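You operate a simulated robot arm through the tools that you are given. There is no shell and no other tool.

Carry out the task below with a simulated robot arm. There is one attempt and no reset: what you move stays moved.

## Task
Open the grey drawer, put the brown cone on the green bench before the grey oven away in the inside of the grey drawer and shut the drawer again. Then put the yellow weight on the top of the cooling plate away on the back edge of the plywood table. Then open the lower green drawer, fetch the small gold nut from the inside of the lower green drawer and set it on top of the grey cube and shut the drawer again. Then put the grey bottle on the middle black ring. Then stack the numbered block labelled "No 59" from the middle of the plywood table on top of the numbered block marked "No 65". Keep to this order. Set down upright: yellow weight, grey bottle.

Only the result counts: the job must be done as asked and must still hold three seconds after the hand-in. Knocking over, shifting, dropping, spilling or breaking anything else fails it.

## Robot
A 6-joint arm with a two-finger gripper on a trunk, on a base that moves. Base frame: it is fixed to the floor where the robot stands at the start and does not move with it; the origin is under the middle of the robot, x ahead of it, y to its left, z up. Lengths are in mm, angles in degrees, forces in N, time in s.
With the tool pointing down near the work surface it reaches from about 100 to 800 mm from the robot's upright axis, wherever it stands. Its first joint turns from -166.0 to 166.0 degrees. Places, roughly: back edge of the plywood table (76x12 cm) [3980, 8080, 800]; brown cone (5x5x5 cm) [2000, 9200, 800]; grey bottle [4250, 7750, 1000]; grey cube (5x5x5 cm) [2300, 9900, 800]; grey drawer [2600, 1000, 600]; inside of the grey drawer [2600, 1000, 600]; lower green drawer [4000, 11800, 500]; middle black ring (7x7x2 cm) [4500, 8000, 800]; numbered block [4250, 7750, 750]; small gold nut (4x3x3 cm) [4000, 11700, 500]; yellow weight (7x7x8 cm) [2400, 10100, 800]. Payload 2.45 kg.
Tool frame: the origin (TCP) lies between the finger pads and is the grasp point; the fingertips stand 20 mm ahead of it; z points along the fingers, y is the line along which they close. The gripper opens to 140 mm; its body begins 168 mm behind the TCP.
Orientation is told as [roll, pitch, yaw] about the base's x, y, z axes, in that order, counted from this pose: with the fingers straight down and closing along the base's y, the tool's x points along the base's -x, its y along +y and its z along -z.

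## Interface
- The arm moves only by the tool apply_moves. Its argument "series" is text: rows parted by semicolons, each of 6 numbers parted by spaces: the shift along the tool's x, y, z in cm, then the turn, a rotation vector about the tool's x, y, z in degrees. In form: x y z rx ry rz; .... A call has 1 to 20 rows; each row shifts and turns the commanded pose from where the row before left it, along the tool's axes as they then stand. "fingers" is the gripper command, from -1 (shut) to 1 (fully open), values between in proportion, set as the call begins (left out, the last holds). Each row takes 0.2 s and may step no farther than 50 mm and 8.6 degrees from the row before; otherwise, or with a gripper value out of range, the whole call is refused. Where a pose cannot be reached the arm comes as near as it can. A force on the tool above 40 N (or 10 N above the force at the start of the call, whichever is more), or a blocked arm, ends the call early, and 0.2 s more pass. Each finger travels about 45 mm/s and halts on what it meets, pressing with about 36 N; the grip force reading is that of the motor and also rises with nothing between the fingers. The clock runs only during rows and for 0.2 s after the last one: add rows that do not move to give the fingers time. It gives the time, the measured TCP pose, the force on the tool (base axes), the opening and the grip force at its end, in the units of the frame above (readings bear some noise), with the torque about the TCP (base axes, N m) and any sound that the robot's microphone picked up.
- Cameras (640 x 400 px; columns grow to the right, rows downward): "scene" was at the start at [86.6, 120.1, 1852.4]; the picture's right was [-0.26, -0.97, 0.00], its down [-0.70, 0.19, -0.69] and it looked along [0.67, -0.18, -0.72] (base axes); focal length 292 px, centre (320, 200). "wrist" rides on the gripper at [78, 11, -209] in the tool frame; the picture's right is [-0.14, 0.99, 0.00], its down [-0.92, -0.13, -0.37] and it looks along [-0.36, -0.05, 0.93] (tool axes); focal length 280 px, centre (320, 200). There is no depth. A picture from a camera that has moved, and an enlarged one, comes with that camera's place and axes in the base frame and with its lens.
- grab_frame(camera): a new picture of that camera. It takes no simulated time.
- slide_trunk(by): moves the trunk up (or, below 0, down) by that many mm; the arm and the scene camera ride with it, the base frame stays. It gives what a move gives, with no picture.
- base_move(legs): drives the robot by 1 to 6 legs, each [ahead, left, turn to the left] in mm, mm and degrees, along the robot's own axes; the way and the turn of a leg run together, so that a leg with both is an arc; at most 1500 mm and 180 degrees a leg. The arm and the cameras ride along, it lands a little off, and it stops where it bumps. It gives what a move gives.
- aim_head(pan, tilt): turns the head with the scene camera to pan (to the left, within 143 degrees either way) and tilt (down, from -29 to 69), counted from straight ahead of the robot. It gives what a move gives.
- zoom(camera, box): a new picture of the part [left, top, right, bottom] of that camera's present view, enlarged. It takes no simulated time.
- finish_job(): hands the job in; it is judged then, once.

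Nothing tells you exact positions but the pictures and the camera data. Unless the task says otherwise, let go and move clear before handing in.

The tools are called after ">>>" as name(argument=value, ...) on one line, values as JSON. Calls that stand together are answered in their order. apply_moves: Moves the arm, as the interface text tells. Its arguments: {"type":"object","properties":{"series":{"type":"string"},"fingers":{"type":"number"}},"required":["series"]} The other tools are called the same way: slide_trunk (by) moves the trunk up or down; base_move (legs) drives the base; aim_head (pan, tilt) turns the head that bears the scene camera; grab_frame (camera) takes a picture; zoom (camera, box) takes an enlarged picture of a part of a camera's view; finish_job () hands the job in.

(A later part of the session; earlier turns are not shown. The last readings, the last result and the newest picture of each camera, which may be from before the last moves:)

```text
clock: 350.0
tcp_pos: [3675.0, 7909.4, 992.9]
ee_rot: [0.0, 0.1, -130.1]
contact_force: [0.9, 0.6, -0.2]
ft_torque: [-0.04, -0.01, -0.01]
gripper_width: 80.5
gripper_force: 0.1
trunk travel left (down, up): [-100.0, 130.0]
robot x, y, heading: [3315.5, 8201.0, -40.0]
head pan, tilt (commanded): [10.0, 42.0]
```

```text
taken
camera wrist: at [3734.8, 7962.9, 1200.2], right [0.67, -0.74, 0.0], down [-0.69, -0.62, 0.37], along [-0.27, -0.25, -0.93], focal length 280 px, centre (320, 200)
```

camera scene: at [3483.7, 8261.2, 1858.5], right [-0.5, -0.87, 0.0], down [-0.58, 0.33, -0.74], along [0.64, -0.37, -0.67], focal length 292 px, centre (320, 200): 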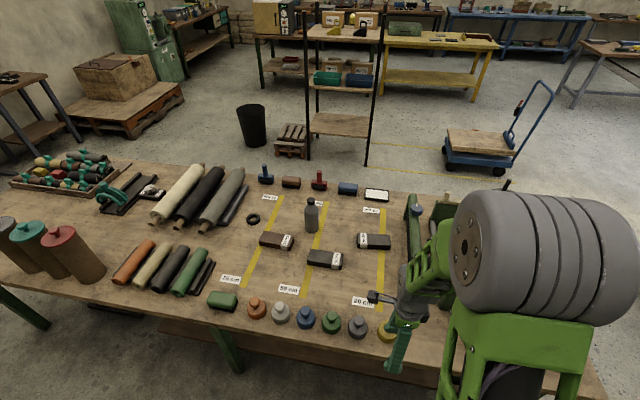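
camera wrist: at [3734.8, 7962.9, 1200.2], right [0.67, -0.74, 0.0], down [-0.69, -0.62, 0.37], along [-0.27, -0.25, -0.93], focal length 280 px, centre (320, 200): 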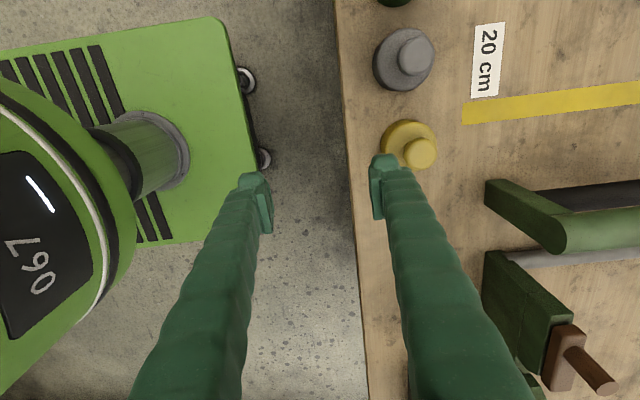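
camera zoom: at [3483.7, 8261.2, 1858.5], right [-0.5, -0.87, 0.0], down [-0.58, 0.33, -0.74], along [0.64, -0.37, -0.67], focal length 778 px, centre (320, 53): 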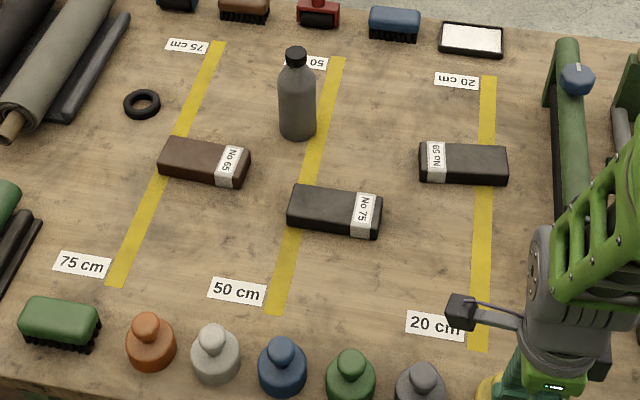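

The yellow weight stands upright on the back edge, all neighbours untouched. Next I'll restore the tool yaw, back off, turn and drive to the green cabinet at the far end.

>>> apply_moves(series="0 0 0 0 0 -8.5; 0 0 0 0 0 -8.5; 0 0 0 0 0 -8.5; 0 0 0 0 0 -8.5; 0 0 0 0 0 -8.5; 0 0 0 0 0 -8.5; 0 0 0 0 0 -8.5; 0 0 0 0 0 -8.5; 0 0 0 0 0 -8.5; 0 0 0 0 0 -8.5; 0 0 0 0 0 -5; 4 0 0 0 0 0", fingers=-1)

>>> base_move(legs=[[-450, 0, 0], [0, 0, 180]])

>>> aim_head(pan=-60, tilt=30)

>>> grab_frame(camera="scene")

```text
clock: 352.6
tcp_pos: [3644.8, 7937.9, 991.8]
ee_rot: [-0.1, 0.0, -39.9]
contact_force: [-0.2, 0.4, 0.2]
ft_torque: [-0.02, -0.02, 0.01]
gripper_width: 0.0
gripper_force: 29.7
trunk travel left (down, up): [-100.0, 130.0]
robot x, y, heading: [3314.4, 8200.8, -40.0]
head pan, tilt (commanded): [10.0, 42.0]
```

```text
clock: 362.6
tcp_pos: [2654.0, 8754.5, 991.8]
ee_rot: [0.0, 0.1, 138.9]
contact_force: [0.7, 0.5, -0.2]
ft_torque: [0.01, 0.01, 0.02]
gripper_width: 0.3
gripper_force: 29.1
trunk travel left (down, up): [-100.0, 130.0]
robot x, y, heading: [2980.8, 8479.0, 138.8]
head pan, tilt (commanded): [10.0, 42.0]
```

```text
clock: 364.0
tcp_pos: [2655.3, 8753.3, 991.8]
ee_rot: [0.0, -0.1, 138.8]
contact_force: [-0.5, -0.4, 0.8]
ft_torque: [-0.02, -0.01, 0.01]
gripper_width: 0.2
gripper_force: 29.2
trunk travel left (down, up): [-100.0, 130.0]
robot x, y, heading: [2977.3, 8483.6, 138.7]
head pan, tilt (commanded): [-60.0, 30.0]
```

```text
taken
camera scene: at [2896.2, 8473.4, 1876.8], right [0.98, -0.19, 0.0], down [-0.1, -0.49, -0.87], along [0.17, 0.85, -0.5], focal length 292 px, centre (320, 200)
```

scene: 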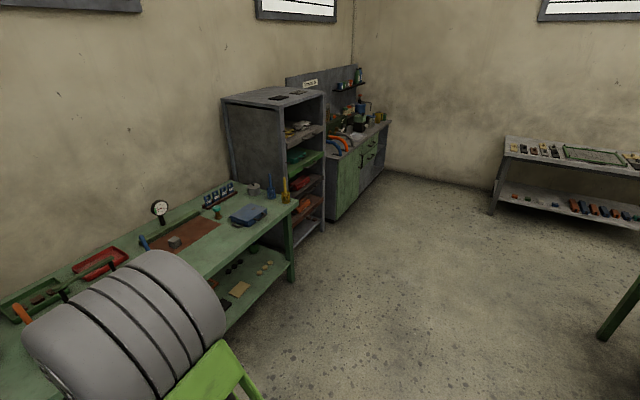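

The aisle is clear. I'll strafe along to the green cabinet and look at its drawers.

>>> base_move(legs=[[0, 0, 1.3], [0, -1000, 0], [100, -1000, 0], [0, -1000, 0]])

>>> aim_head(pan=0, tilt=40)

>>> grab_frame(camera="scene")

>>> grab_frame(camera="wrist")

```text
clock: 390.9
tcp_pos: [4523.0, 11104.8, 991.6]
ee_rot: [0.1, 0.0, 139.1]
contact_force: [0.4, 0.3, -0.3]
ft_torque: [-0.02, 0.03, 0.02]
gripper_width: 0.0
gripper_force: 29.5
trunk travel left (down, up): [-100.0, 130.0]
robot x, y, heading: [4849.2, 10834.4, 139.0]
head pan, tilt (commanded): [-60.0, 30.0]
```

```text
clock: 392.2
tcp_pos: [4524.5, 11104.7, 991.9]
ee_rot: [0.1, 0.0, 139.1]
contact_force: [0.2, -0.1, -0.6]
ft_torque: [0.04, 0.04, 0.03]
gripper_width: 0.1
gripper_force: 29.9
trunk travel left (down, up): [-100.0, 130.0]
robot x, y, heading: [4851.5, 10837.2, 139.2]
head pan, tilt (commanded): [0.0, 40.0]
```

```text
taken
camera scene: at [4685.4, 10793.5, 1861.5], right [0.66, 0.76, 0.0], down [0.49, -0.42, -0.77], along [-0.58, 0.5, -0.64], focal length 292 px, centre (320, 200)
```

scene: 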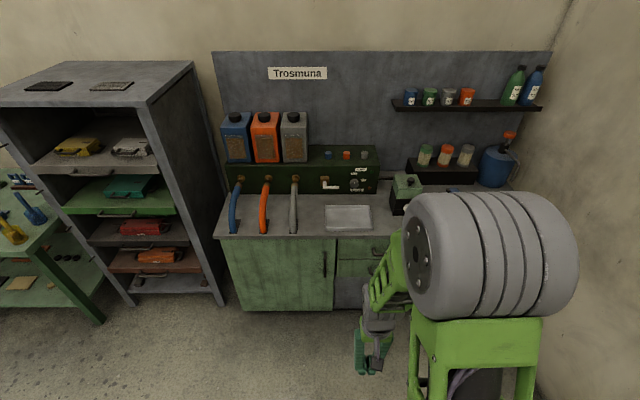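

```text
taken
camera wrist: at [4576.6, 11045.8, 1199.6], right [-0.75, -0.66, 0.0], down [-0.61, 0.7, 0.37], along [-0.24, 0.28, -0.93], focal length 280 px, centre (320, 200)
```

wrist: 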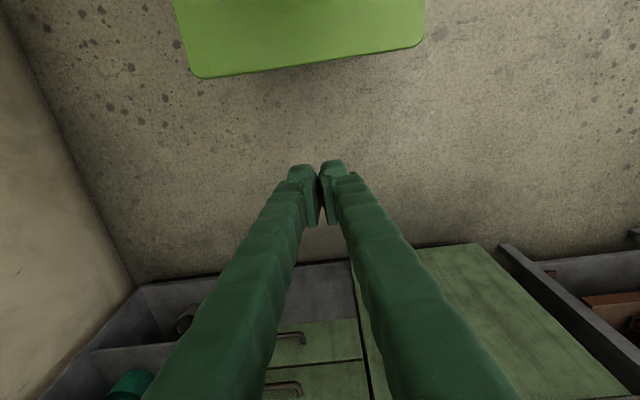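

I see the green cabinet: door at left, two green drawers right, handles at z≈671 and z≈500. I'll centre in front of the drawers, lower the trunk and pitch the tool forward for a closer look.

>>> base_move(legs=[[250, -200, 0.9]])

>>> slide_trunk(by=-100)

>>> apply_moves(series="-3 0 3 0 0 0; -3 0 3 0 0 0; 0 0 0 0 -8.5 0; 0 0 0 0 -8.5 0; 0 0 0 0 -8.5 0; 0 0 0 0 -8.5 0; 0 0 0 0 -8.5 0; 0 0 0 0 -8.5 0; 0 0 0 0 -8.5 0; 0 0 0 0 0 0", fingers=-0.4)

>>> grab_frame(camera="wrist")

```text
clock: 394.6
tcp_pos: [4453.0, 11414.4, 991.9]
ee_rot: [0.1, 0.0, 140.4]
contact_force: [0.3, 0.5, 0.0]
ft_torque: [-0.06, 0.02, -0.01]
gripper_width: 0.0
gripper_force: 29.5
trunk travel left (down, up): [-100.0, 130.0]
robot x, y, heading: [4783.8, 11153.1, 140.3]
head pan, tilt (commanded): [0.0, 40.0]
```

```text
clock: 395.9
tcp_pos: [4452.1, 11414.7, 891.5]
ee_rot: [0.0, 0.0, 140.4]
contact_force: [0.5, 0.3, -0.9]
ft_torque: [0.01, 0.01, -0.02]
gripper_width: 0.0
gripper_force: 29.1
trunk travel left (down, up): [0.0, 230.0]
robot x, y, heading: [4786.9, 11153.0, 140.4]
head pan, tilt (commanded): [0.0, 40.0]
```

```text
clock: 398.1
tcp_pos: [4343.6, 11499.3, 800.8]
ee_rot: [0.0, -59.5, 140.3]
contact_force: [-0.3, 0.5, -0.7]
ft_torque: [0.0, -0.03, 0.02]
gripper_width: 42.2
gripper_force: 0.0
out of reach, approached as far as the arm can: row 5, 6, 7, 8
trunk travel left (down, up): [0.0, 230.0]
robot x, y, heading: [4785.0, 11152.7, 140.3]
head pan, tilt (commanded): [0.0, 40.0]
```

```text
taken
camera wrist: at [4507.1, 11351.9, 837.9], right [-0.69, -0.72, 0.12], down [-0.03, 0.19, 0.98], along [-0.73, 0.67, -0.16], focal length 280 px, centre (320, 200)
```

wrist: 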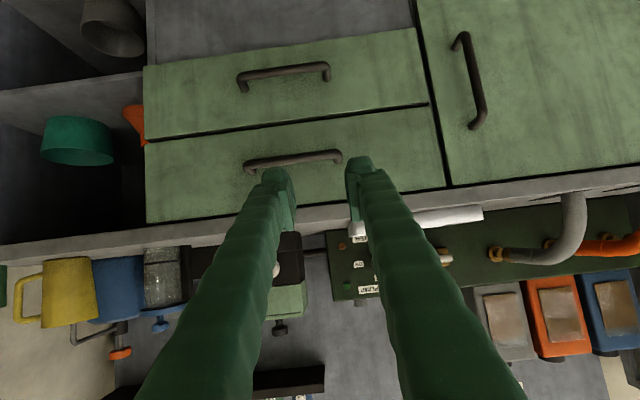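

Both drawer handles are visible; I need a better fix on depth, so I'll lower the tool straight down 150 mm and take another view.

>>> apply_moves(series="2.58 0 1.52 0 0 0; 2.58 0 1.52 0 0 0; 2.58 0 1.52 0 0 0; 2.58 0 1.52 0 0 0; 2.58 0 1.52 0 0 0; 0 0 0 0 0 0")

>>> grab_frame(camera="wrist")

```text
clock: 399.5
tcp_pos: [4342.5, 11501.1, 652.1]
ee_rot: [-0.1, -59.6, 140.4]
contact_force: [0.6, -0.1, -0.2]
ft_torque: [-0.04, -0.01, -0.01]
gripper_width: 42.0
gripper_force: 0.2
trunk travel left (down, up): [0.0, 230.0]
robot x, y, heading: [4786.9, 11152.8, 140.3]
head pan, tilt (commanded): [0.0, 40.0]
```

```text
taken
camera wrist: at [4507.0, 11351.5, 689.4], right [-0.69, -0.72, 0.12], down [-0.03, 0.19, 0.98], along [-0.73, 0.67, -0.16], focal length 280 px, centre (320, 200)
```

wrist: 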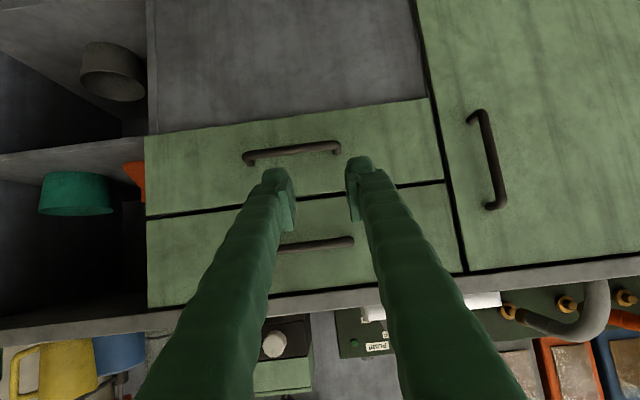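

Triangulation puts the lower handle bar near (4190, 11685, 524). I'll roll the tool 90° so the fingers straddle the bar, and take another look.

>>> apply_moves(series="0 0 0 0 0 8.5; 0 0 0 0 0 8.5; 0 0 0 0 0 8.5; 0 0 0 0 0 8.5; 0 0 0 0 0 8.5; 0 0 0 0 0 8.5; 0 0 0 0 0 8.5; 0 0 0 0 0 8.5; 0 0 0 0 0 8.5; 0 0 0 0 0 8.5; 0 0 0 0 0 5; 0 0 0 0 0 0")

>>> grab_frame(camera="wrist")

```text
clock: 402.1
tcp_pos: [4343.6, 11501.0, 649.7]
ee_rot: [59.5, 0.0, 50.3]
contact_force: [-0.1, 0.5, -0.7]
ft_torque: [-0.03, 0.01, -0.02]
gripper_width: 42.0
gripper_force: 0.1
trunk travel left (down, up): [0.0, 230.0]
robot x, y, heading: [4784.9, 11153.4, 140.6]
head pan, tilt (commanded): [0.0, 40.0]
```

```text
taken
camera wrist: at [4428.4, 11329.3, 765.0], right [-0.3, 0.43, 0.85], down [0.88, 0.46, 0.08], along [-0.36, 0.78, -0.52], focal length 280 px, centre (320, 200)
```

wrist: 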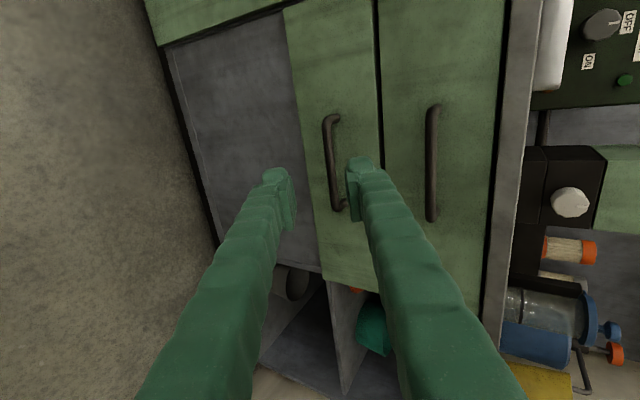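

The bar lies at about (4194, 11687, 525). I'll move to a pre-grasp 70 mm short of it along the tool axis.

>>> apply_moves(series="-0.95 0.22 3.9 0 0 0; -0.95 0.22 3.9 0 0 0; -0.95 0.22 3.9 0 0 0; -0.95 0.22 3.9 0 0 0; -0.94 0.24 3.9 0 0 0; 0 0 0 0 0 0")

>>> grab_frame(camera="wrist")

```text
clock: 403.5
tcp_pos: [4240.3, 11648.9, 561.3]
ee_rot: [59.4, 0.0, 50.4]
contact_force: [-0.2, -1.0, -0.2]
ft_torque: [0.02, 0.01, 0.02]
gripper_width: 42.1
gripper_force: 0.1
trunk travel left (down, up): [0.0, 230.0]
robot x, y, heading: [4785.8, 11153.0, 140.5]
head pan, tilt (commanded): [0.0, 40.0]
```

```text
taken
camera wrist: at [4325.5, 11478.5, 676.0], right [-0.3, 0.43, 0.85], down [0.88, 0.47, 0.08], along [-0.36, 0.78, -0.52], focal length 280 px, centre (320, 200)
```

wrist: 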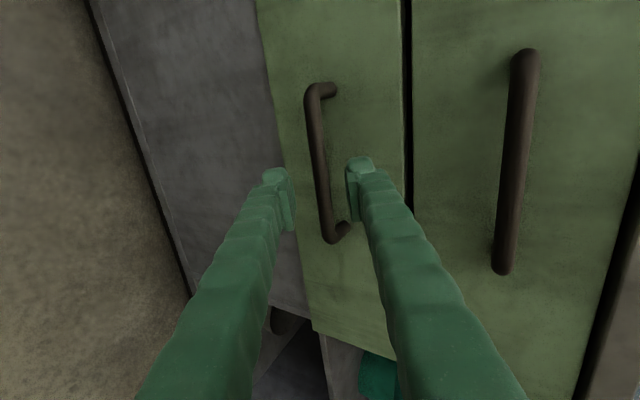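

The bar is well centred between the fingers. I'll advance along the tool axis in steps.

>>> apply_moves(series="0 0 2 0 0 0; 0 0 2 0 0 0; 0 0 1.5 0 0 0; 0 0 0 0 0 0")

>>> grab_frame(camera="wrist")

```text
clock: 404.5
tcp_pos: [4203.4, 11677.6, 534.1]
ee_rot: [59.4, 0.0, 50.5]
contact_force: [-0.1, -0.8, 0.3]
ft_torque: [-0.01, -0.02, 0.01]
gripper_width: 41.9
gripper_force: 0.1
trunk travel left (down, up): [0.0, 230.0]
robot x, y, heading: [4785.0, 11148.0, 140.3]
head pan, tilt (commanded): [0.0, 40.0]
```

```text
taken
camera wrist: at [4289.1, 11506.2, 647.8], right [-0.3, 0.43, 0.85], down [0.88, 0.47, 0.08], along [-0.36, 0.78, -0.52], focal length 280 px, centre (320, 200)
```

wrist: 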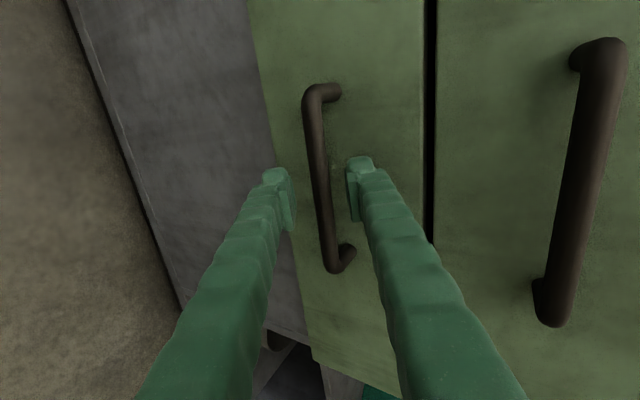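

>>> apply_moves(series="0 0 0.8 0 0 0; 0 0 0.7 0 0 0; 0 0 0 0 0 0")

>>> zoom(camera="wrist", box=[220, 100, 460, 250])

```text
clock: 405.3
tcp_pos: [4192.6, 11685.9, 526.6]
ee_rot: [59.4, 0.0, 50.4]
contact_force: [-0.6, 0.3, -0.1]
ft_torque: [0.04, 0.01, 0.02]
gripper_width: 42.1
gripper_force: 0.1
trunk travel left (down, up): [0.0, 230.0]
robot x, y, heading: [4784.4, 11152.2, 140.3]
head pan, tilt (commanded): [0.0, 40.0]
```

```text
2.67 times, centred on (340, 175) of wrist
camera zoom: at [4278.6, 11515.0, 640.3], right [-0.3, 0.43, 0.85], down [0.88, 0.47, 0.08], along [-0.36, 0.78, -0.52], focal length 748 px, centre (267, 267)
```

zoom: 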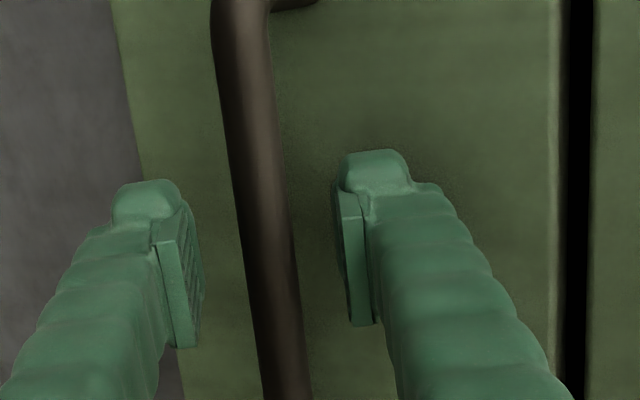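

The bar is between the finger pads. I'll close on it.

>>> apply_moves(series="0 0 0.3 0 0 0; 0 0 0 0 0 0; 0 0 0 0 0 0; 0 0 0 0 0 0; 0 0 0 0 0 0", fingers=-1)

>>> grab_frame(camera="wrist")

```text
clock: 406.5
tcp_pos: [4190.8, 11687.1, 525.0]
ee_rot: [59.6, 0.1, 50.4]
contact_force: [-1.6, 0.6, 5.0]
ft_torque: [-0.56, 0.46, -0.41]
gripper_width: 11.5
gripper_force: 38.2
trunk travel left (down, up): [0.0, 230.0]
robot x, y, heading: [4784.7, 11149.1, 140.8]
head pan, tilt (commanded): [0.0, 40.0]
```

```text
taken
camera wrist: at [4277.0, 11516.6, 639.2], right [-0.3, 0.43, 0.85], down [0.88, 0.46, 0.08], along [-0.36, 0.78, -0.52], focal length 280 px, centre (320, 200)
```

wrist: 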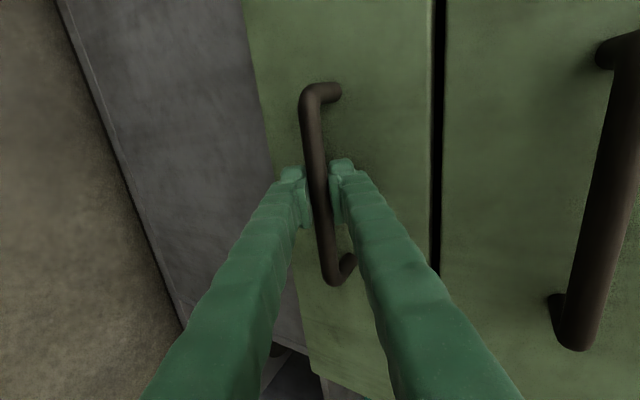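

Gripped at 11.5 mm. I'll pull straight back horizontally 100 mm first.

>>> apply_moves(series="0 -0.76 -1.29 0 0 0; 0 -1.27 -2.155 0 0 0; 0 -1.27 -2.155 0 0 0; 0 -1.27 -2.155 0 0 0; 0 -0.5 -0.86 0 0 0; 0 0 0 0 0 0")

>>> grab_frame(camera="wrist")

```text
clock: 407.9
tcp_pos: [4267.8, 11622.6, 525.4]
ee_rot: [59.6, 0.1, 50.6]
contact_force: [-13.3, -16.3, 12.9]
ft_torque: [-0.84, 0.75, -0.01]
gripper_width: 11.4
gripper_force: 38.3
trunk travel left (down, up): [0.0, 230.0]
robot x, y, heading: [4781.6, 11151.6, 140.5]
head pan, tilt (commanded): [0.0, 40.0]
```

```text
taken
camera wrist: at [4354.5, 11450.8, 639.0], right [-0.3, 0.42, 0.85], down [0.88, 0.47, 0.08], along [-0.37, 0.77, -0.51], focal length 280 px, centre (320, 200)
```

wrist: 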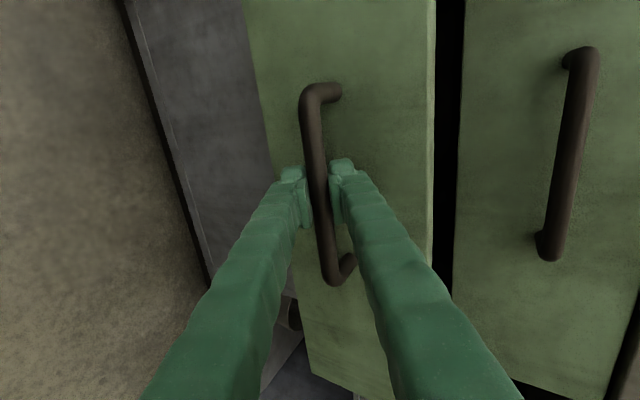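

The drawer follows; there's some side load to the left, so I'll correct leftwards while pulling another 130 mm.

>>> apply_moves(series="0.25 0.15 0 0 0 0; 0.15 -1.27 -2.155 0 0 0; 0.12 -1.27 -2.155 0 0 0; 0.12 -1.27 -2.155 0 0 0; 0 0 0 0 0 0")

>>> grab_frame(camera="wrist")

```text
clock: 409.1
tcp_pos: [4324.7, 11573.6, 526.0]
ee_rot: [59.4, -0.1, 50.1]
contact_force: [8.0, 7.2, 0.2]
ft_torque: [-0.4, 0.32, -0.55]
gripper_width: 11.3
gripper_force: 38.6
trunk travel left (down, up): [0.0, 230.0]
robot x, y, heading: [4784.8, 11152.1, 140.3]
head pan, tilt (commanded): [0.0, 40.0]
```

```text
taken
camera wrist: at [4409.7, 11400.9, 639.5], right [-0.3, 0.43, 0.85], down [0.88, 0.46, 0.08], along [-0.36, 0.78, -0.52], focal length 280 px, centre (320, 200)
```

wrist: 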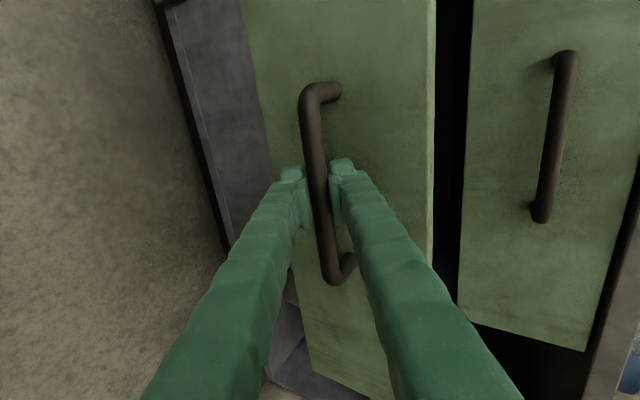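

>>> apply_moves(series="-0.12 -1.27 -2.155 0 0 0; 0 -1.27 -2.155 0 0 0; 0 -1.27 -2.155 0 0 0; 0 0 0 0 0 0")

>>> grab_frame(camera="wrist")

>>> grab_frame(camera="scene")

```text
clock: 410.1
tcp_pos: [4380.6, 11525.1, 525.2]
ee_rot: [59.6, 0.0, 50.3]
contact_force: [13.5, 14.9, 7.3]
ft_torque: [-0.47, 0.41, -0.52]
gripper_width: 11.1
gripper_force: 38.4
trunk travel left (down, up): [0.0, 230.0]
robot x, y, heading: [4787.9, 11150.7, 140.5]
head pan, tilt (commanded): [0.0, 40.0]
```

```text
taken
camera wrist: at [4465.3, 11353.6, 639.0], right [-0.3, 0.43, 0.85], down [0.88, 0.46, 0.08], along [-0.36, 0.78, -0.51], focal length 280 px, centre (320, 200)
```

wrist: 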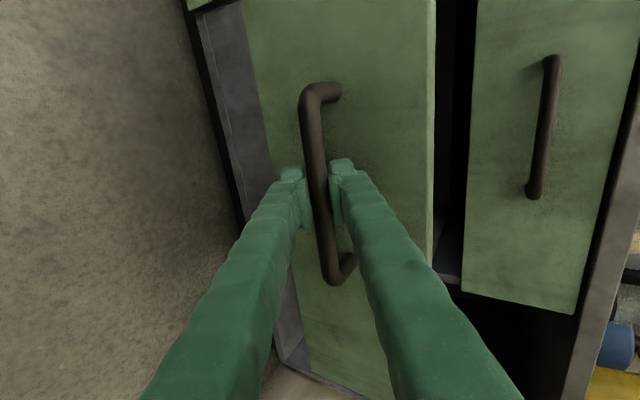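

```text
taken
camera scene: at [4622.5, 11106.9, 1761.7], right [0.64, 0.77, 0.0], down [0.49, -0.41, -0.77], along [-0.59, 0.49, -0.64], focal length 292 px, centre (320, 200)
```

scene: 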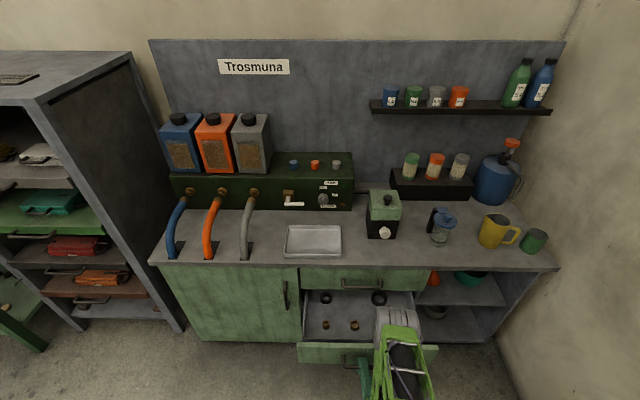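

The drawer is open with about 250 mm showing; inside are two gold-brown pieces and two black rings. I'll zoom in to tell the nuts apart.

>>> zoom(camera="scene", box=[290, 270, 450, 370])

```text
4.00 times, centred on (370, 320) of scene
camera zoom: at [4622.5, 11106.9, 1761.7], right [0.64, 0.77, 0.0], down [0.49, -0.41, -0.77], along [-0.59, 0.49, -0.64], focal length 1167 px, centre (120, -280)
```

zoom: 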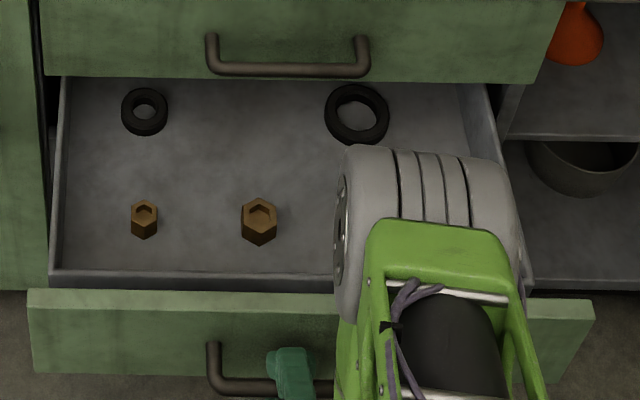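

The small nut is the left one (≈31 mm wide) and a larger one is beside it. I'll release the handle and back off along the tool axis.

>>> apply_moves(series="0 0 0 0 0 0; 0 0 0 0 0 0; 0 0 0 0 0 0", fingers=-0.45)

>>> apply_moves(series="0 0 -2 0 0 0; 0 0 -2.5 0 0 0; 0 0 -2.5 0 0 0; 0 0 0 0 0 0")

>>> grab_frame(camera="wrist")

```text
clock: 410.9
tcp_pos: [4378.9, 11523.8, 524.0]
ee_rot: [59.5, -0.1, 50.5]
contact_force: [0.1, 0.5, -0.1]
ft_torque: [-0.03, 0.0, -0.02]
gripper_width: 38.5
gripper_force: 0.0
trunk travel left (down, up): [0.0, 230.0]
robot x, y, heading: [4781.6, 11154.7, 140.2]
head pan, tilt (commanded): [0.0, 40.0]
```

```text
clock: 411.9
tcp_pos: [4412.1, 11501.2, 564.5]
ee_rot: [61.6, -0.5, 50.5]
contact_force: [0.6, -0.4, -0.3]
ft_torque: [-0.01, -0.02, 0.02]
gripper_width: 38.5
gripper_force: 0.0
trunk travel left (down, up): [0.0, 230.0]
robot x, y, heading: [4783.6, 11154.6, 140.6]
head pan, tilt (commanded): [0.0, 40.0]
```

```text
taken
camera wrist: at [4501.0, 11326.0, 672.7], right [-0.28, 0.4, 0.87], down [0.88, 0.46, 0.07], along [-0.38, 0.79, -0.48], focal length 280 px, centre (320, 200)
```

wrist: 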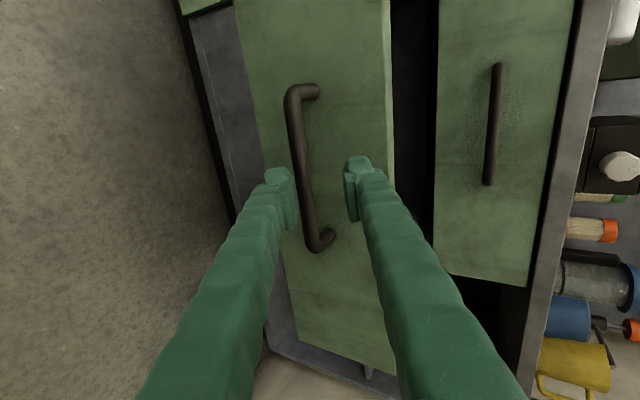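

I'll back the base 150 mm, raise the tool, and turn it back to pointing down.

>>> base_move(legs=[[-150, 0, 0]])

>>> apply_moves(series="0 2.58 -1.52 0 0 -8.5; 0 0 0 0 0 -8.5; 0 0 0 0 0 -8.5; 0 0 0 0 0 -8.5; 0 0 0 0 0 -8.5; 0 0 0 0 0 -8.5; 0 0 0 0 0 -8.5; 0 0 0 0 0 -8.5; 0 0 0 0 0 -8.5; 0 0 0 0 0 -8.5; 0 0 0 0 0 -5; -3 0 -1 0 8.5 0; -3 0 -1 0 8.5 0; -3 0 0 0 8.5 0; -2 0 0 0 8.5 0; 0 0 -3 0 8.5 0; 0 0 -3 0 8.5 0; 0 0 -3 0 8.5 0; 0 0 0 0 0 0", fingers=0)

>>> grab_frame(camera="wrist")

>>> grab_frame(camera="scene")

```text
clock: 413.2
tcp_pos: [4527.0, 11407.2, 566.8]
ee_rot: [61.7, -0.5, 50.2]
contact_force: [0.2, 0.1, 0.2]
ft_torque: [-0.04, 0.03, 0.03]
gripper_width: 38.7
gripper_force: 0.1
trunk travel left (down, up): [0.0, 230.0]
robot x, y, heading: [4900.4, 11058.7, 140.4]
head pan, tilt (commanded): [0.0, 40.0]
```

```text
clock: 417.2
tcp_pos: [4509.0, 11417.5, 773.3]
ee_rot: [-0.4, -2.3, 140.3]
contact_force: [0.6, -0.5, -0.1]
ft_torque: [0.02, -0.03, -0.03]
gripper_width: 69.8
gripper_force: 0.1
trunk travel left (down, up): [0.0, 230.0]
robot x, y, heading: [4901.5, 11059.2, 140.5]
head pan, tilt (commanded): [0.0, 40.0]
```

```text
taken
camera wrist: at [4568.5, 11353.8, 979.1], right [-0.74, -0.67, 0.0], down [-0.62, 0.67, 0.4], along [-0.27, 0.3, -0.91], focal length 280 px, centre (320, 200)
```

wrist: 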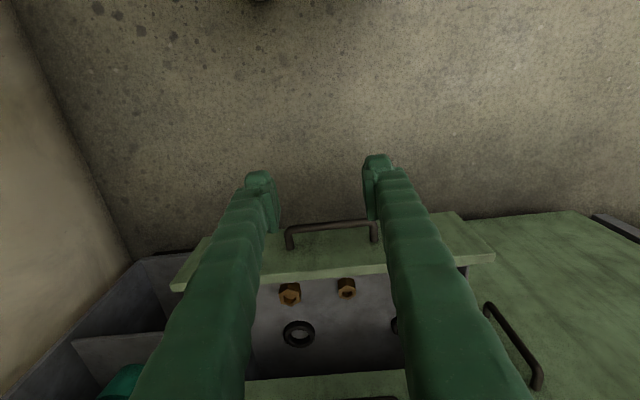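

```text
taken
camera scene: at [4735.3, 11011.9, 1761.5], right [0.64, 0.77, 0.0], down [0.49, -0.41, -0.77], along [-0.59, 0.49, -0.64], focal length 292 px, centre (320, 200)
```

scene: 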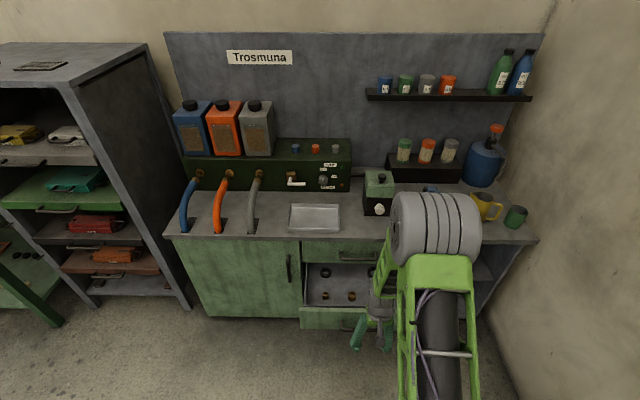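

There are actually three nuts: the small one is leftmost near (4131, 11544) with a middle and a large one to its right. I'll drive closer, aligned with the small nut.

>>> base_move(legs=[[250, 115, -0.4]])

>>> grab_frame(camera="wrist")

>>> zoom(camera="scene", box=[260, 230, 500, 380])

```text
clock: 419.2
tcp_pos: [4245.9, 11494.0, 772.8]
ee_rot: [-0.3, -2.2, 140.1]
contact_force: [-1.3, 0.4, -0.6]
ft_torque: [-0.02, 0.0, 0.02]
gripper_width: 69.7
gripper_force: 0.0
trunk travel left (down, up): [0.0, 230.0]
robot x, y, heading: [4630.5, 11130.6, 140.2]
head pan, tilt (commanded): [0.0, 40.0]
```

```text
taken
camera wrist: at [4306.1, 11429.1, 978.6], right [-0.74, -0.67, 0.0], down [-0.61, 0.68, 0.4], along [-0.27, 0.3, -0.91], focal length 280 px, centre (320, 200)
```

wrist: 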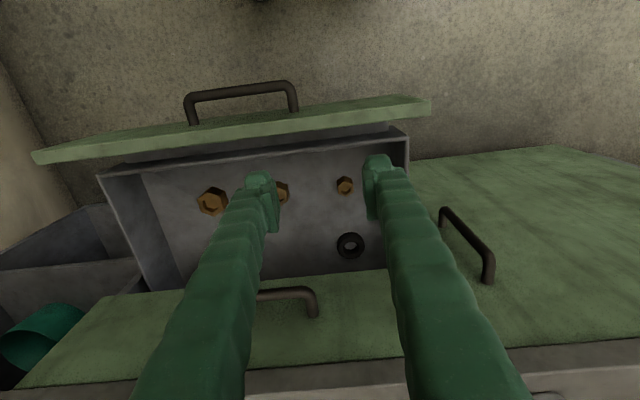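

```text
2.67 times, centred on (380, 305) of scene
camera zoom: at [4470.4, 11086.3, 1761.4], right [0.64, 0.77, 0.0], down [0.49, -0.41, -0.77], along [-0.59, 0.49, -0.64], focal length 778 px, centre (160, -80)
```

zoom: 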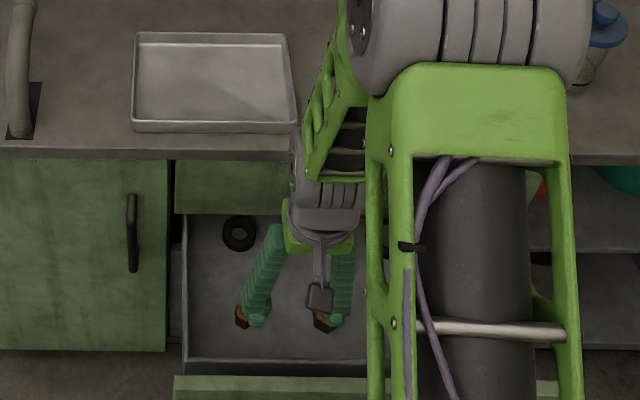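

The small nut is at about (4136, 11541), 120 mm clear of its neighbour. I'll level the tool, move above it and descend part way.

>>> apply_moves(series="0 0 0 0 2.2 0; -3.8 1.15 0 0 0 0; -3.8 1.15 0 0 0 0; -3.8 1.15 0 0 0 0; 0 0 3.5 0 0 0; 0 0 3.5 0 0 0; 0 0 3.5 0 0 0; 0 0 3.5 0 0 0; 0 0 0 0 0 0")

>>> grab_frame(camera="wrist")

>>> grab_frame(camera="scene")

```text
clock: 421.2
tcp_pos: [4138.2, 11541.7, 633.5]
ee_rot: [-0.5, 0.0, 139.9]
contact_force: [0.2, -0.3, -0.3]
ft_torque: [-0.02, 0.02, -0.03]
gripper_width: 70.0
gripper_force: 0.0
trunk travel left (down, up): [0.0, 230.0]
robot x, y, heading: [4634.5, 11128.8, 140.1]
head pan, tilt (commanded): [0.0, 40.0]
```

```text
taken
camera wrist: at [4191.5, 11482.5, 841.2], right [-0.74, -0.67, -0.01], down [-0.62, 0.69, 0.37], along [-0.24, 0.28, -0.93], focal length 280 px, centre (320, 200)
```

wrist: 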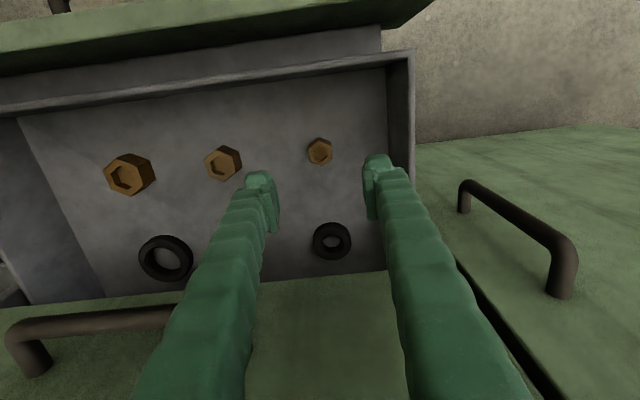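

```text
taken
camera scene: at [4470.6, 11086.3, 1761.5], right [0.64, 0.77, 0.0], down [0.49, -0.41, -0.77], along [-0.59, 0.49, -0.64], focal length 292 px, centre (320, 200)
```

scene: 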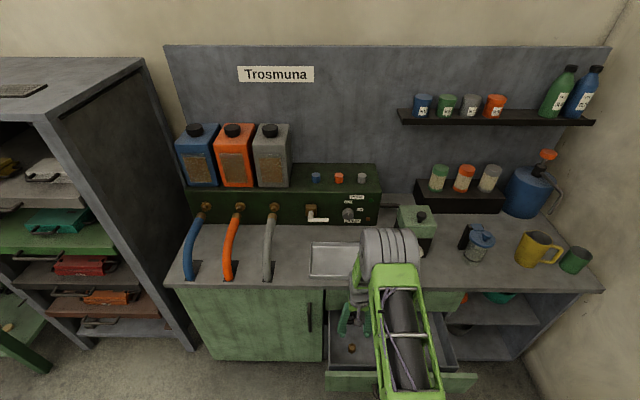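

The small nut is right below the gripper. I'll descend further.

>>> apply_moves(series="0 0 4 0 0 0; 0 0 4 0 0 0; 0 0 3 0 0 0; 0 0 0 0 0 0")

>>> grab_frame(camera="wrist")

```text
clock: 422.2
tcp_pos: [4138.9, 11540.9, 523.7]
ee_rot: [-0.4, -0.2, 140.1]
contact_force: [0.6, 0.5, 1.1]
ft_torque: [0.01, 0.02, -0.01]
gripper_width: 69.9
gripper_force: 0.1
trunk travel left (down, up): [0.0, 230.0]
robot x, y, heading: [4631.0, 11127.2, 140.0]
head pan, tilt (commanded): [0.0, 40.0]
```

```text
taken
camera wrist: at [4192.5, 11482.1, 731.7], right [-0.74, -0.67, -0.01], down [-0.62, 0.69, 0.37], along [-0.24, 0.28, -0.93], focal length 280 px, centre (320, 200)
```

wrist: 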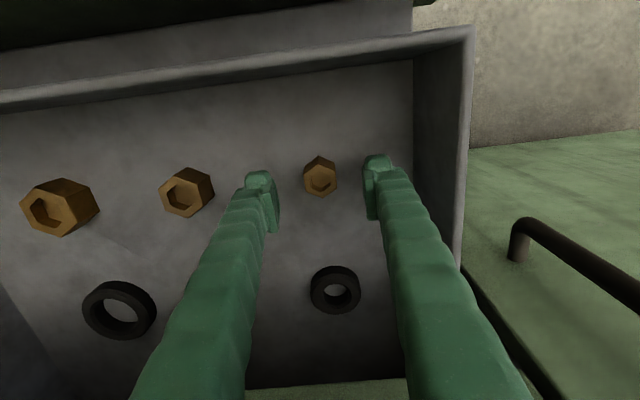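

>>> apply_moves(series="0.3 0 1 0 0 0; 0 0 1 0 0 0; 0 0 0 0 0 0")

>>> grab_frame(camera="wrist")

```text
clock: 423.0
tcp_pos: [4141.5, 11540.0, 503.6]
ee_rot: [-0.4, 0.1, 140.0]
contact_force: [-0.2, 1.3, -0.4]
ft_torque: [0.0, 0.01, -0.04]
gripper_width: 69.9
gripper_force: 0.0
trunk travel left (down, up): [0.0, 230.0]
robot x, y, heading: [4634.8, 11131.5, 139.9]
head pan, tilt (commanded): [0.0, 40.0]
```

```text
taken
camera wrist: at [4194.9, 11480.8, 710.9], right [-0.74, -0.67, -0.01], down [-0.62, 0.69, 0.37], along [-0.24, 0.28, -0.93], focal length 280 px, centre (320, 200)
```

wrist: 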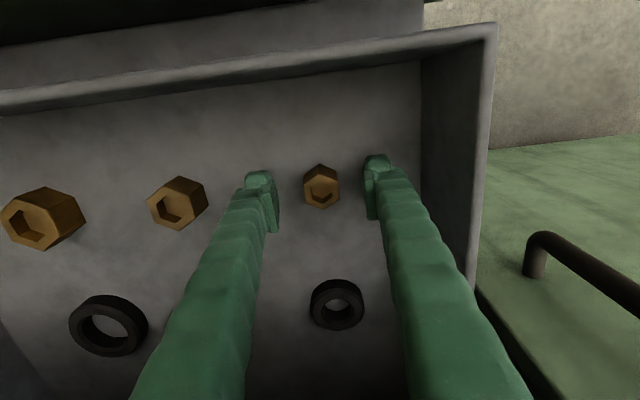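

>>> apply_moves(series="0 0 1 0 0 0; 0 0 1 0 0 0; 0 0 0.6 0 0 0; 0 0 0 0 0 0")

>>> grab_frame(camera="wrist")

```text
clock: 424.0
tcp_pos: [4140.3, 11544.1, 481.8]
ee_rot: [-0.3, -0.6, 140.0]
contact_force: [0.8, 2.8, 40.1]
ft_torque: [-1.46, 1.03, 0.12]
gripper_width: 71.2
gripper_force: 0.9
trunk travel left (down, up): [0.0, 230.0]
robot x, y, heading: [4637.1, 11133.8, 140.1]
head pan, tilt (commanded): [0.0, 40.0]
```

```text
taken
camera wrist: at [4193.9, 11483.4, 688.6], right [-0.74, -0.67, -0.01], down [-0.62, 0.69, 0.38], along [-0.25, 0.28, -0.93], focal length 280 px, centre (320, 200)
```

wrist: 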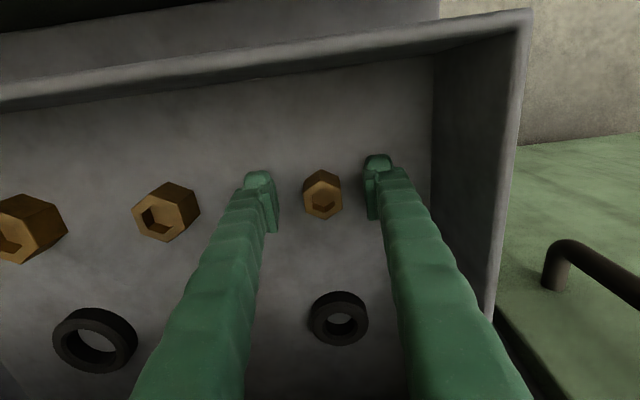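

Fingertips touched the drawer floor (z≈462). I'll lift 5 mm and close on the nut.

>>> apply_moves(series="0 0 -0.7 0 0 0; 0 0 0 0 0 0")

>>> apply_moves(series="0 0 0 0 0 0; 0 0 0 0 0 0; 0 0 0 0 0 0; 0 0 0 0 0 0; 0 0 0 0 0 0; 0 0 0 0 0 0", fingers=-1)

>>> grab_frame(camera="wrist")

```text
clock: 424.6
tcp_pos: [4141.0, 11540.2, 484.6]
ee_rot: [-0.4, 0.1, 140.0]
contact_force: [0.2, -0.1, 0.1]
ft_torque: [-0.01, -0.02, 0.01]
gripper_width: 70.0
gripper_force: 0.1
trunk travel left (down, up): [0.0, 230.0]
robot x, y, heading: [4634.1, 11128.0, 140.1]
head pan, tilt (commanded): [0.0, 40.0]
```

```text
clock: 426.0
tcp_pos: [4140.5, 11542.0, 486.6]
ee_rot: [-0.4, 0.0, 140.0]
contact_force: [-1.1, -0.2, 0.0]
ft_torque: [-0.02, -0.02, -0.03]
gripper_width: 31.9
gripper_force: 35.9
trunk travel left (down, up): [0.0, 230.0]
robot x, y, heading: [4635.2, 11133.8, 140.0]
head pan, tilt (commanded): [0.0, 40.0]
```

```text
taken
camera wrist: at [4194.2, 11481.5, 693.1], right [-0.74, -0.67, -0.01], down [-0.62, 0.69, 0.37], along [-0.24, 0.28, -0.93], focal length 280 px, centre (320, 200)
```

wrist: 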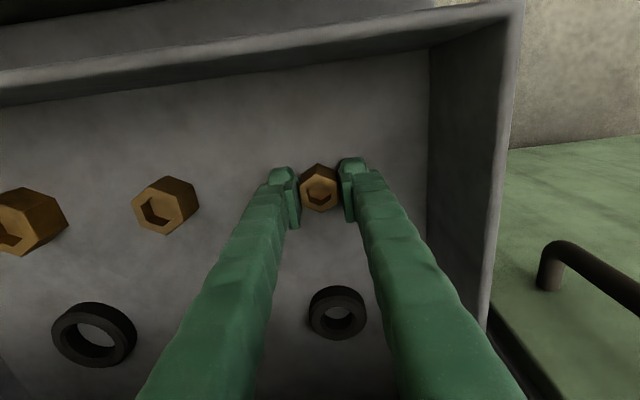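

Gripped at 31.9 mm. I'll lift straight out of the drawer.

>>> apply_moves(series="0 0 -2 0 0 0; 0 0 -3 0 0 0; 0 0 -4 0 0 0; 0 0 -4 0 0 0; 0 0 -4 0 0 0; 0 0 -4 0 0 0; 0 0 -4 0 0 0; 0 0 -4 0 0 0; 4 0 -2 0 0 0; 4 0 0 0 0 0; 0 0 0 0 0 0")

>>> grab_frame(camera="wrist")

```text
clock: 428.4
tcp_pos: [4202.4, 11488.3, 793.8]
ee_rot: [-0.4, -0.1, 140.0]
contact_force: [-0.2, 1.2, -1.1]
ft_torque: [-0.01, 0.01, 0.02]
gripper_width: 31.8
gripper_force: 35.9
trunk travel left (down, up): [0.0, 230.0]
robot x, y, heading: [4634.6, 11134.3, 140.0]
head pan, tilt (commanded): [0.0, 40.0]
```

```text
taken
camera wrist: at [4256.4, 11429.2, 1002.2], right [-0.74, -0.67, -0.01], down [-0.62, 0.69, 0.37], along [-0.24, 0.28, -0.93], focal length 280 px, centre (320, 200)
```

wrist: 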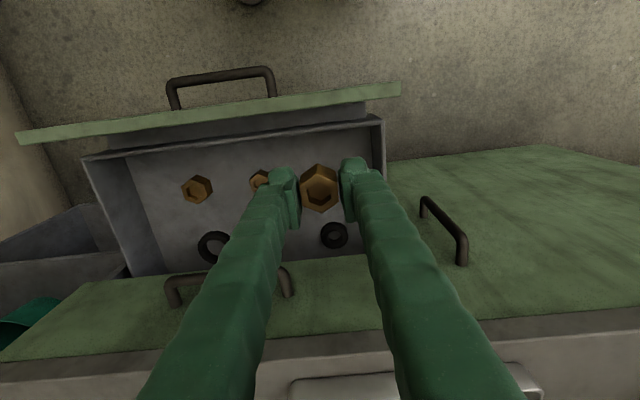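

The nut is held; the drawer stays open for now. I'll back off, raise the trunk and strafe back to the green bench in front of the grey cube.

>>> base_move(legs=[[-280, 0, 0], [0, 1190, 0], [0, 1190, 0]])

>>> slide_trunk(by=100)

>>> apply_moves(series="2 0 -4 0 0 0; 2 0 -4 0 0 0; 2 0 -2 0 0 0; 0 0 0 0 0 0")

>>> aim_head(pan=10, tilt=40)

>>> grab_frame(camera="scene")

>>> grab_frame(camera="wrist")

```text
clock: 450.6
tcp_pos: [2929.8, 9477.1, 793.2]
ee_rot: [-0.4, 0.1, 141.9]
contact_force: [-0.5, -0.3, -0.8]
ft_torque: [0.01, 0.02, -0.02]
gripper_width: 31.7
gripper_force: 36.1
trunk travel left (down, up): [0.0, 230.0]
robot x, y, heading: [3371.3, 9136.8, 142.0]
head pan, tilt (commanded): [0.0, 40.0]
```

```text
clock: 451.9
tcp_pos: [2929.8, 9478.5, 893.9]
ee_rot: [-0.4, -0.1, 141.8]
contact_force: [-0.6, 0.9, 0.8]
ft_torque: [-0.02, 0.03, 0.0]
gripper_width: 31.9
gripper_force: 36.3
trunk travel left (down, up): [-100.0, 130.0]
robot x, y, heading: [3375.5, 9133.0, 141.6]
head pan, tilt (commanded): [0.0, 40.0]
```

```text
clock: 452.9
tcp_pos: [2976.6, 9438.6, 993.3]
ee_rot: [-0.5, 0.0, 141.8]
contact_force: [0.9, 0.2, -1.0]
ft_torque: [0.02, 0.01, -0.01]
gripper_width: 31.5
gripper_force: 36.0
trunk travel left (down, up): [-100.0, 130.0]
robot x, y, heading: [3371.0, 9130.8, 141.8]
head pan, tilt (commanded): [0.0, 40.0]
```

```text
clock: 453.6
tcp_pos: [2975.8, 9440.3, 994.0]
ee_rot: [-0.4, 0.0, 142.0]
contact_force: [-0.2, 0.7, -1.0]
ft_torque: [-0.02, -0.01, 0.01]
gripper_width: 31.7
gripper_force: 36.2
trunk travel left (down, up): [-100.0, 130.0]
robot x, y, heading: [3373.0, 9137.5, 141.8]
head pan, tilt (commanded): [10.0, 40.0]
```

```text
taken
camera scene: at [3203.3, 9071.8, 1861.5], right [0.47, 0.88, 0.0], down [0.57, -0.3, -0.77], along [-0.68, 0.36, -0.64], focal length 292 px, centre (320, 200)
```

scene: 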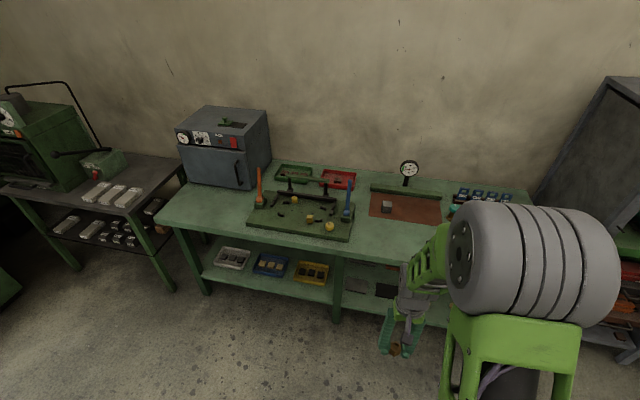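

```text
taken
camera wrist: at [3031.8, 9382.0, 1201.4], right [-0.72, -0.69, -0.01], down [-0.65, 0.67, 0.37], along [-0.25, 0.27, -0.93], focal length 280 px, centre (320, 200)
```

wrist: 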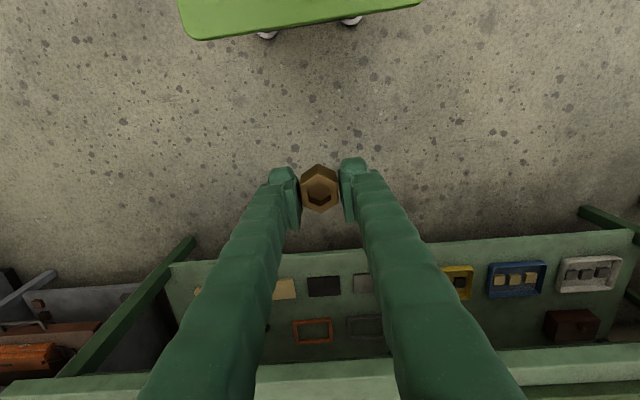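

The cube sits on the cooling plate near (2340, 9941). I'll straighten the heading and drive in to place the nut.

>>> base_move(legs=[[0, 0, -1.8], [650, 45, 0]])

>>> grab_frame(camera="wrist")

>>> zoom(camera="scene", box=[240, 180, 480, 330])

```text
clock: 457.6
tcp_pos: [2451.4, 9828.5, 994.2]
ee_rot: [-0.4, 0.0, 140.9]
contact_force: [0.5, 0.2, -1.4]
ft_torque: [-0.02, 0.0, -0.02]
gripper_width: 31.9
gripper_force: 35.8
trunk travel left (down, up): [-100.0, 130.0]
robot x, y, heading: [2843.3, 9514.4, 140.6]
head pan, tilt (commanded): [10.0, 40.0]
```

```text
taken
camera wrist: at [2505.1, 9768.7, 1201.3], right [-0.73, -0.68, -0.01], down [-0.63, 0.68, 0.37], along [-0.25, 0.27, -0.93], focal length 280 px, centre (320, 200)
```

wrist: 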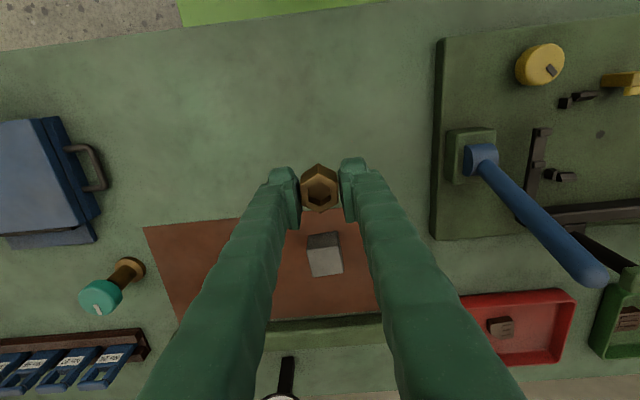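

```text
2.67 times, centred on (360, 255) of scene
camera zoom: at [2670.5, 9455.4, 1861.4], right [0.49, 0.87, 0.0], down [0.56, -0.31, -0.77], along [-0.67, 0.37, -0.64], focal length 778 px, centre (213, 53)
```

zoom: 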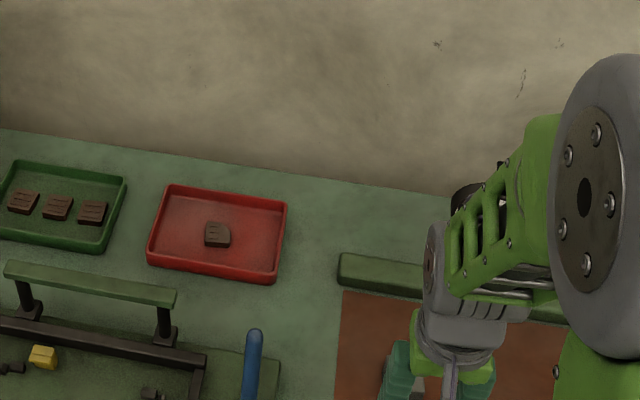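

>>> apply_moves(series="-3.9 -0.37 0 0 0 0; -3.9 -0.37 0 0 0 0; -3.9 -0.37 0 0 0 0; -3.8 -0.37 0 0 0 0; 0 0 3.5 0 0 0; 0 0 3 0 0 0; 0 0 0 0 0 0")

>>> grab_frame(camera="wrist")

>>> zoom(camera="scene", box=[280, 230, 480, 355])

```text
clock: 459.2
tcp_pos: [2341.2, 9937.4, 929.9]
ee_rot: [-0.3, -0.2, 140.8]
contact_force: [0.9, 0.3, -0.4]
ft_torque: [-0.01, -0.03, 0.03]
gripper_width: 31.8
gripper_force: 35.8
trunk travel left (down, up): [-100.0, 130.0]
robot x, y, heading: [2845.5, 9514.0, 141.1]
head pan, tilt (commanded): [10.0, 40.0]
```

```text
taken
camera wrist: at [2395.7, 9878.3, 1137.4], right [-0.73, -0.68, -0.01], down [-0.63, 0.68, 0.37], along [-0.25, 0.28, -0.93], focal length 280 px, centre (320, 200)
```

wrist: 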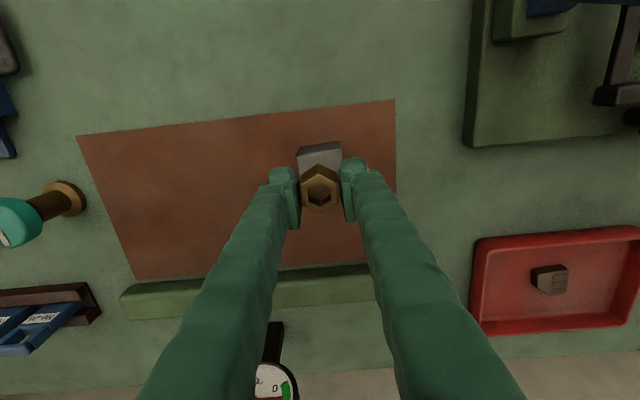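

```text
3.20 times, centred on (380, 292) of scene
camera zoom: at [2671.1, 9455.0, 1861.5], right [0.49, 0.87, 0.0], down [0.56, -0.31, -0.77], along [-0.67, 0.37, -0.64], focal length 933 px, centre (128, -96)
```

zoom: 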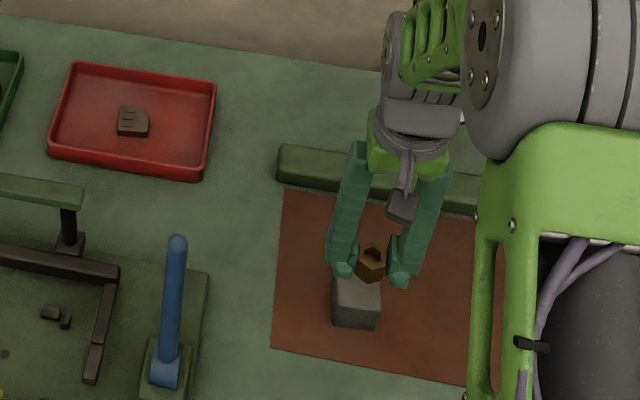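

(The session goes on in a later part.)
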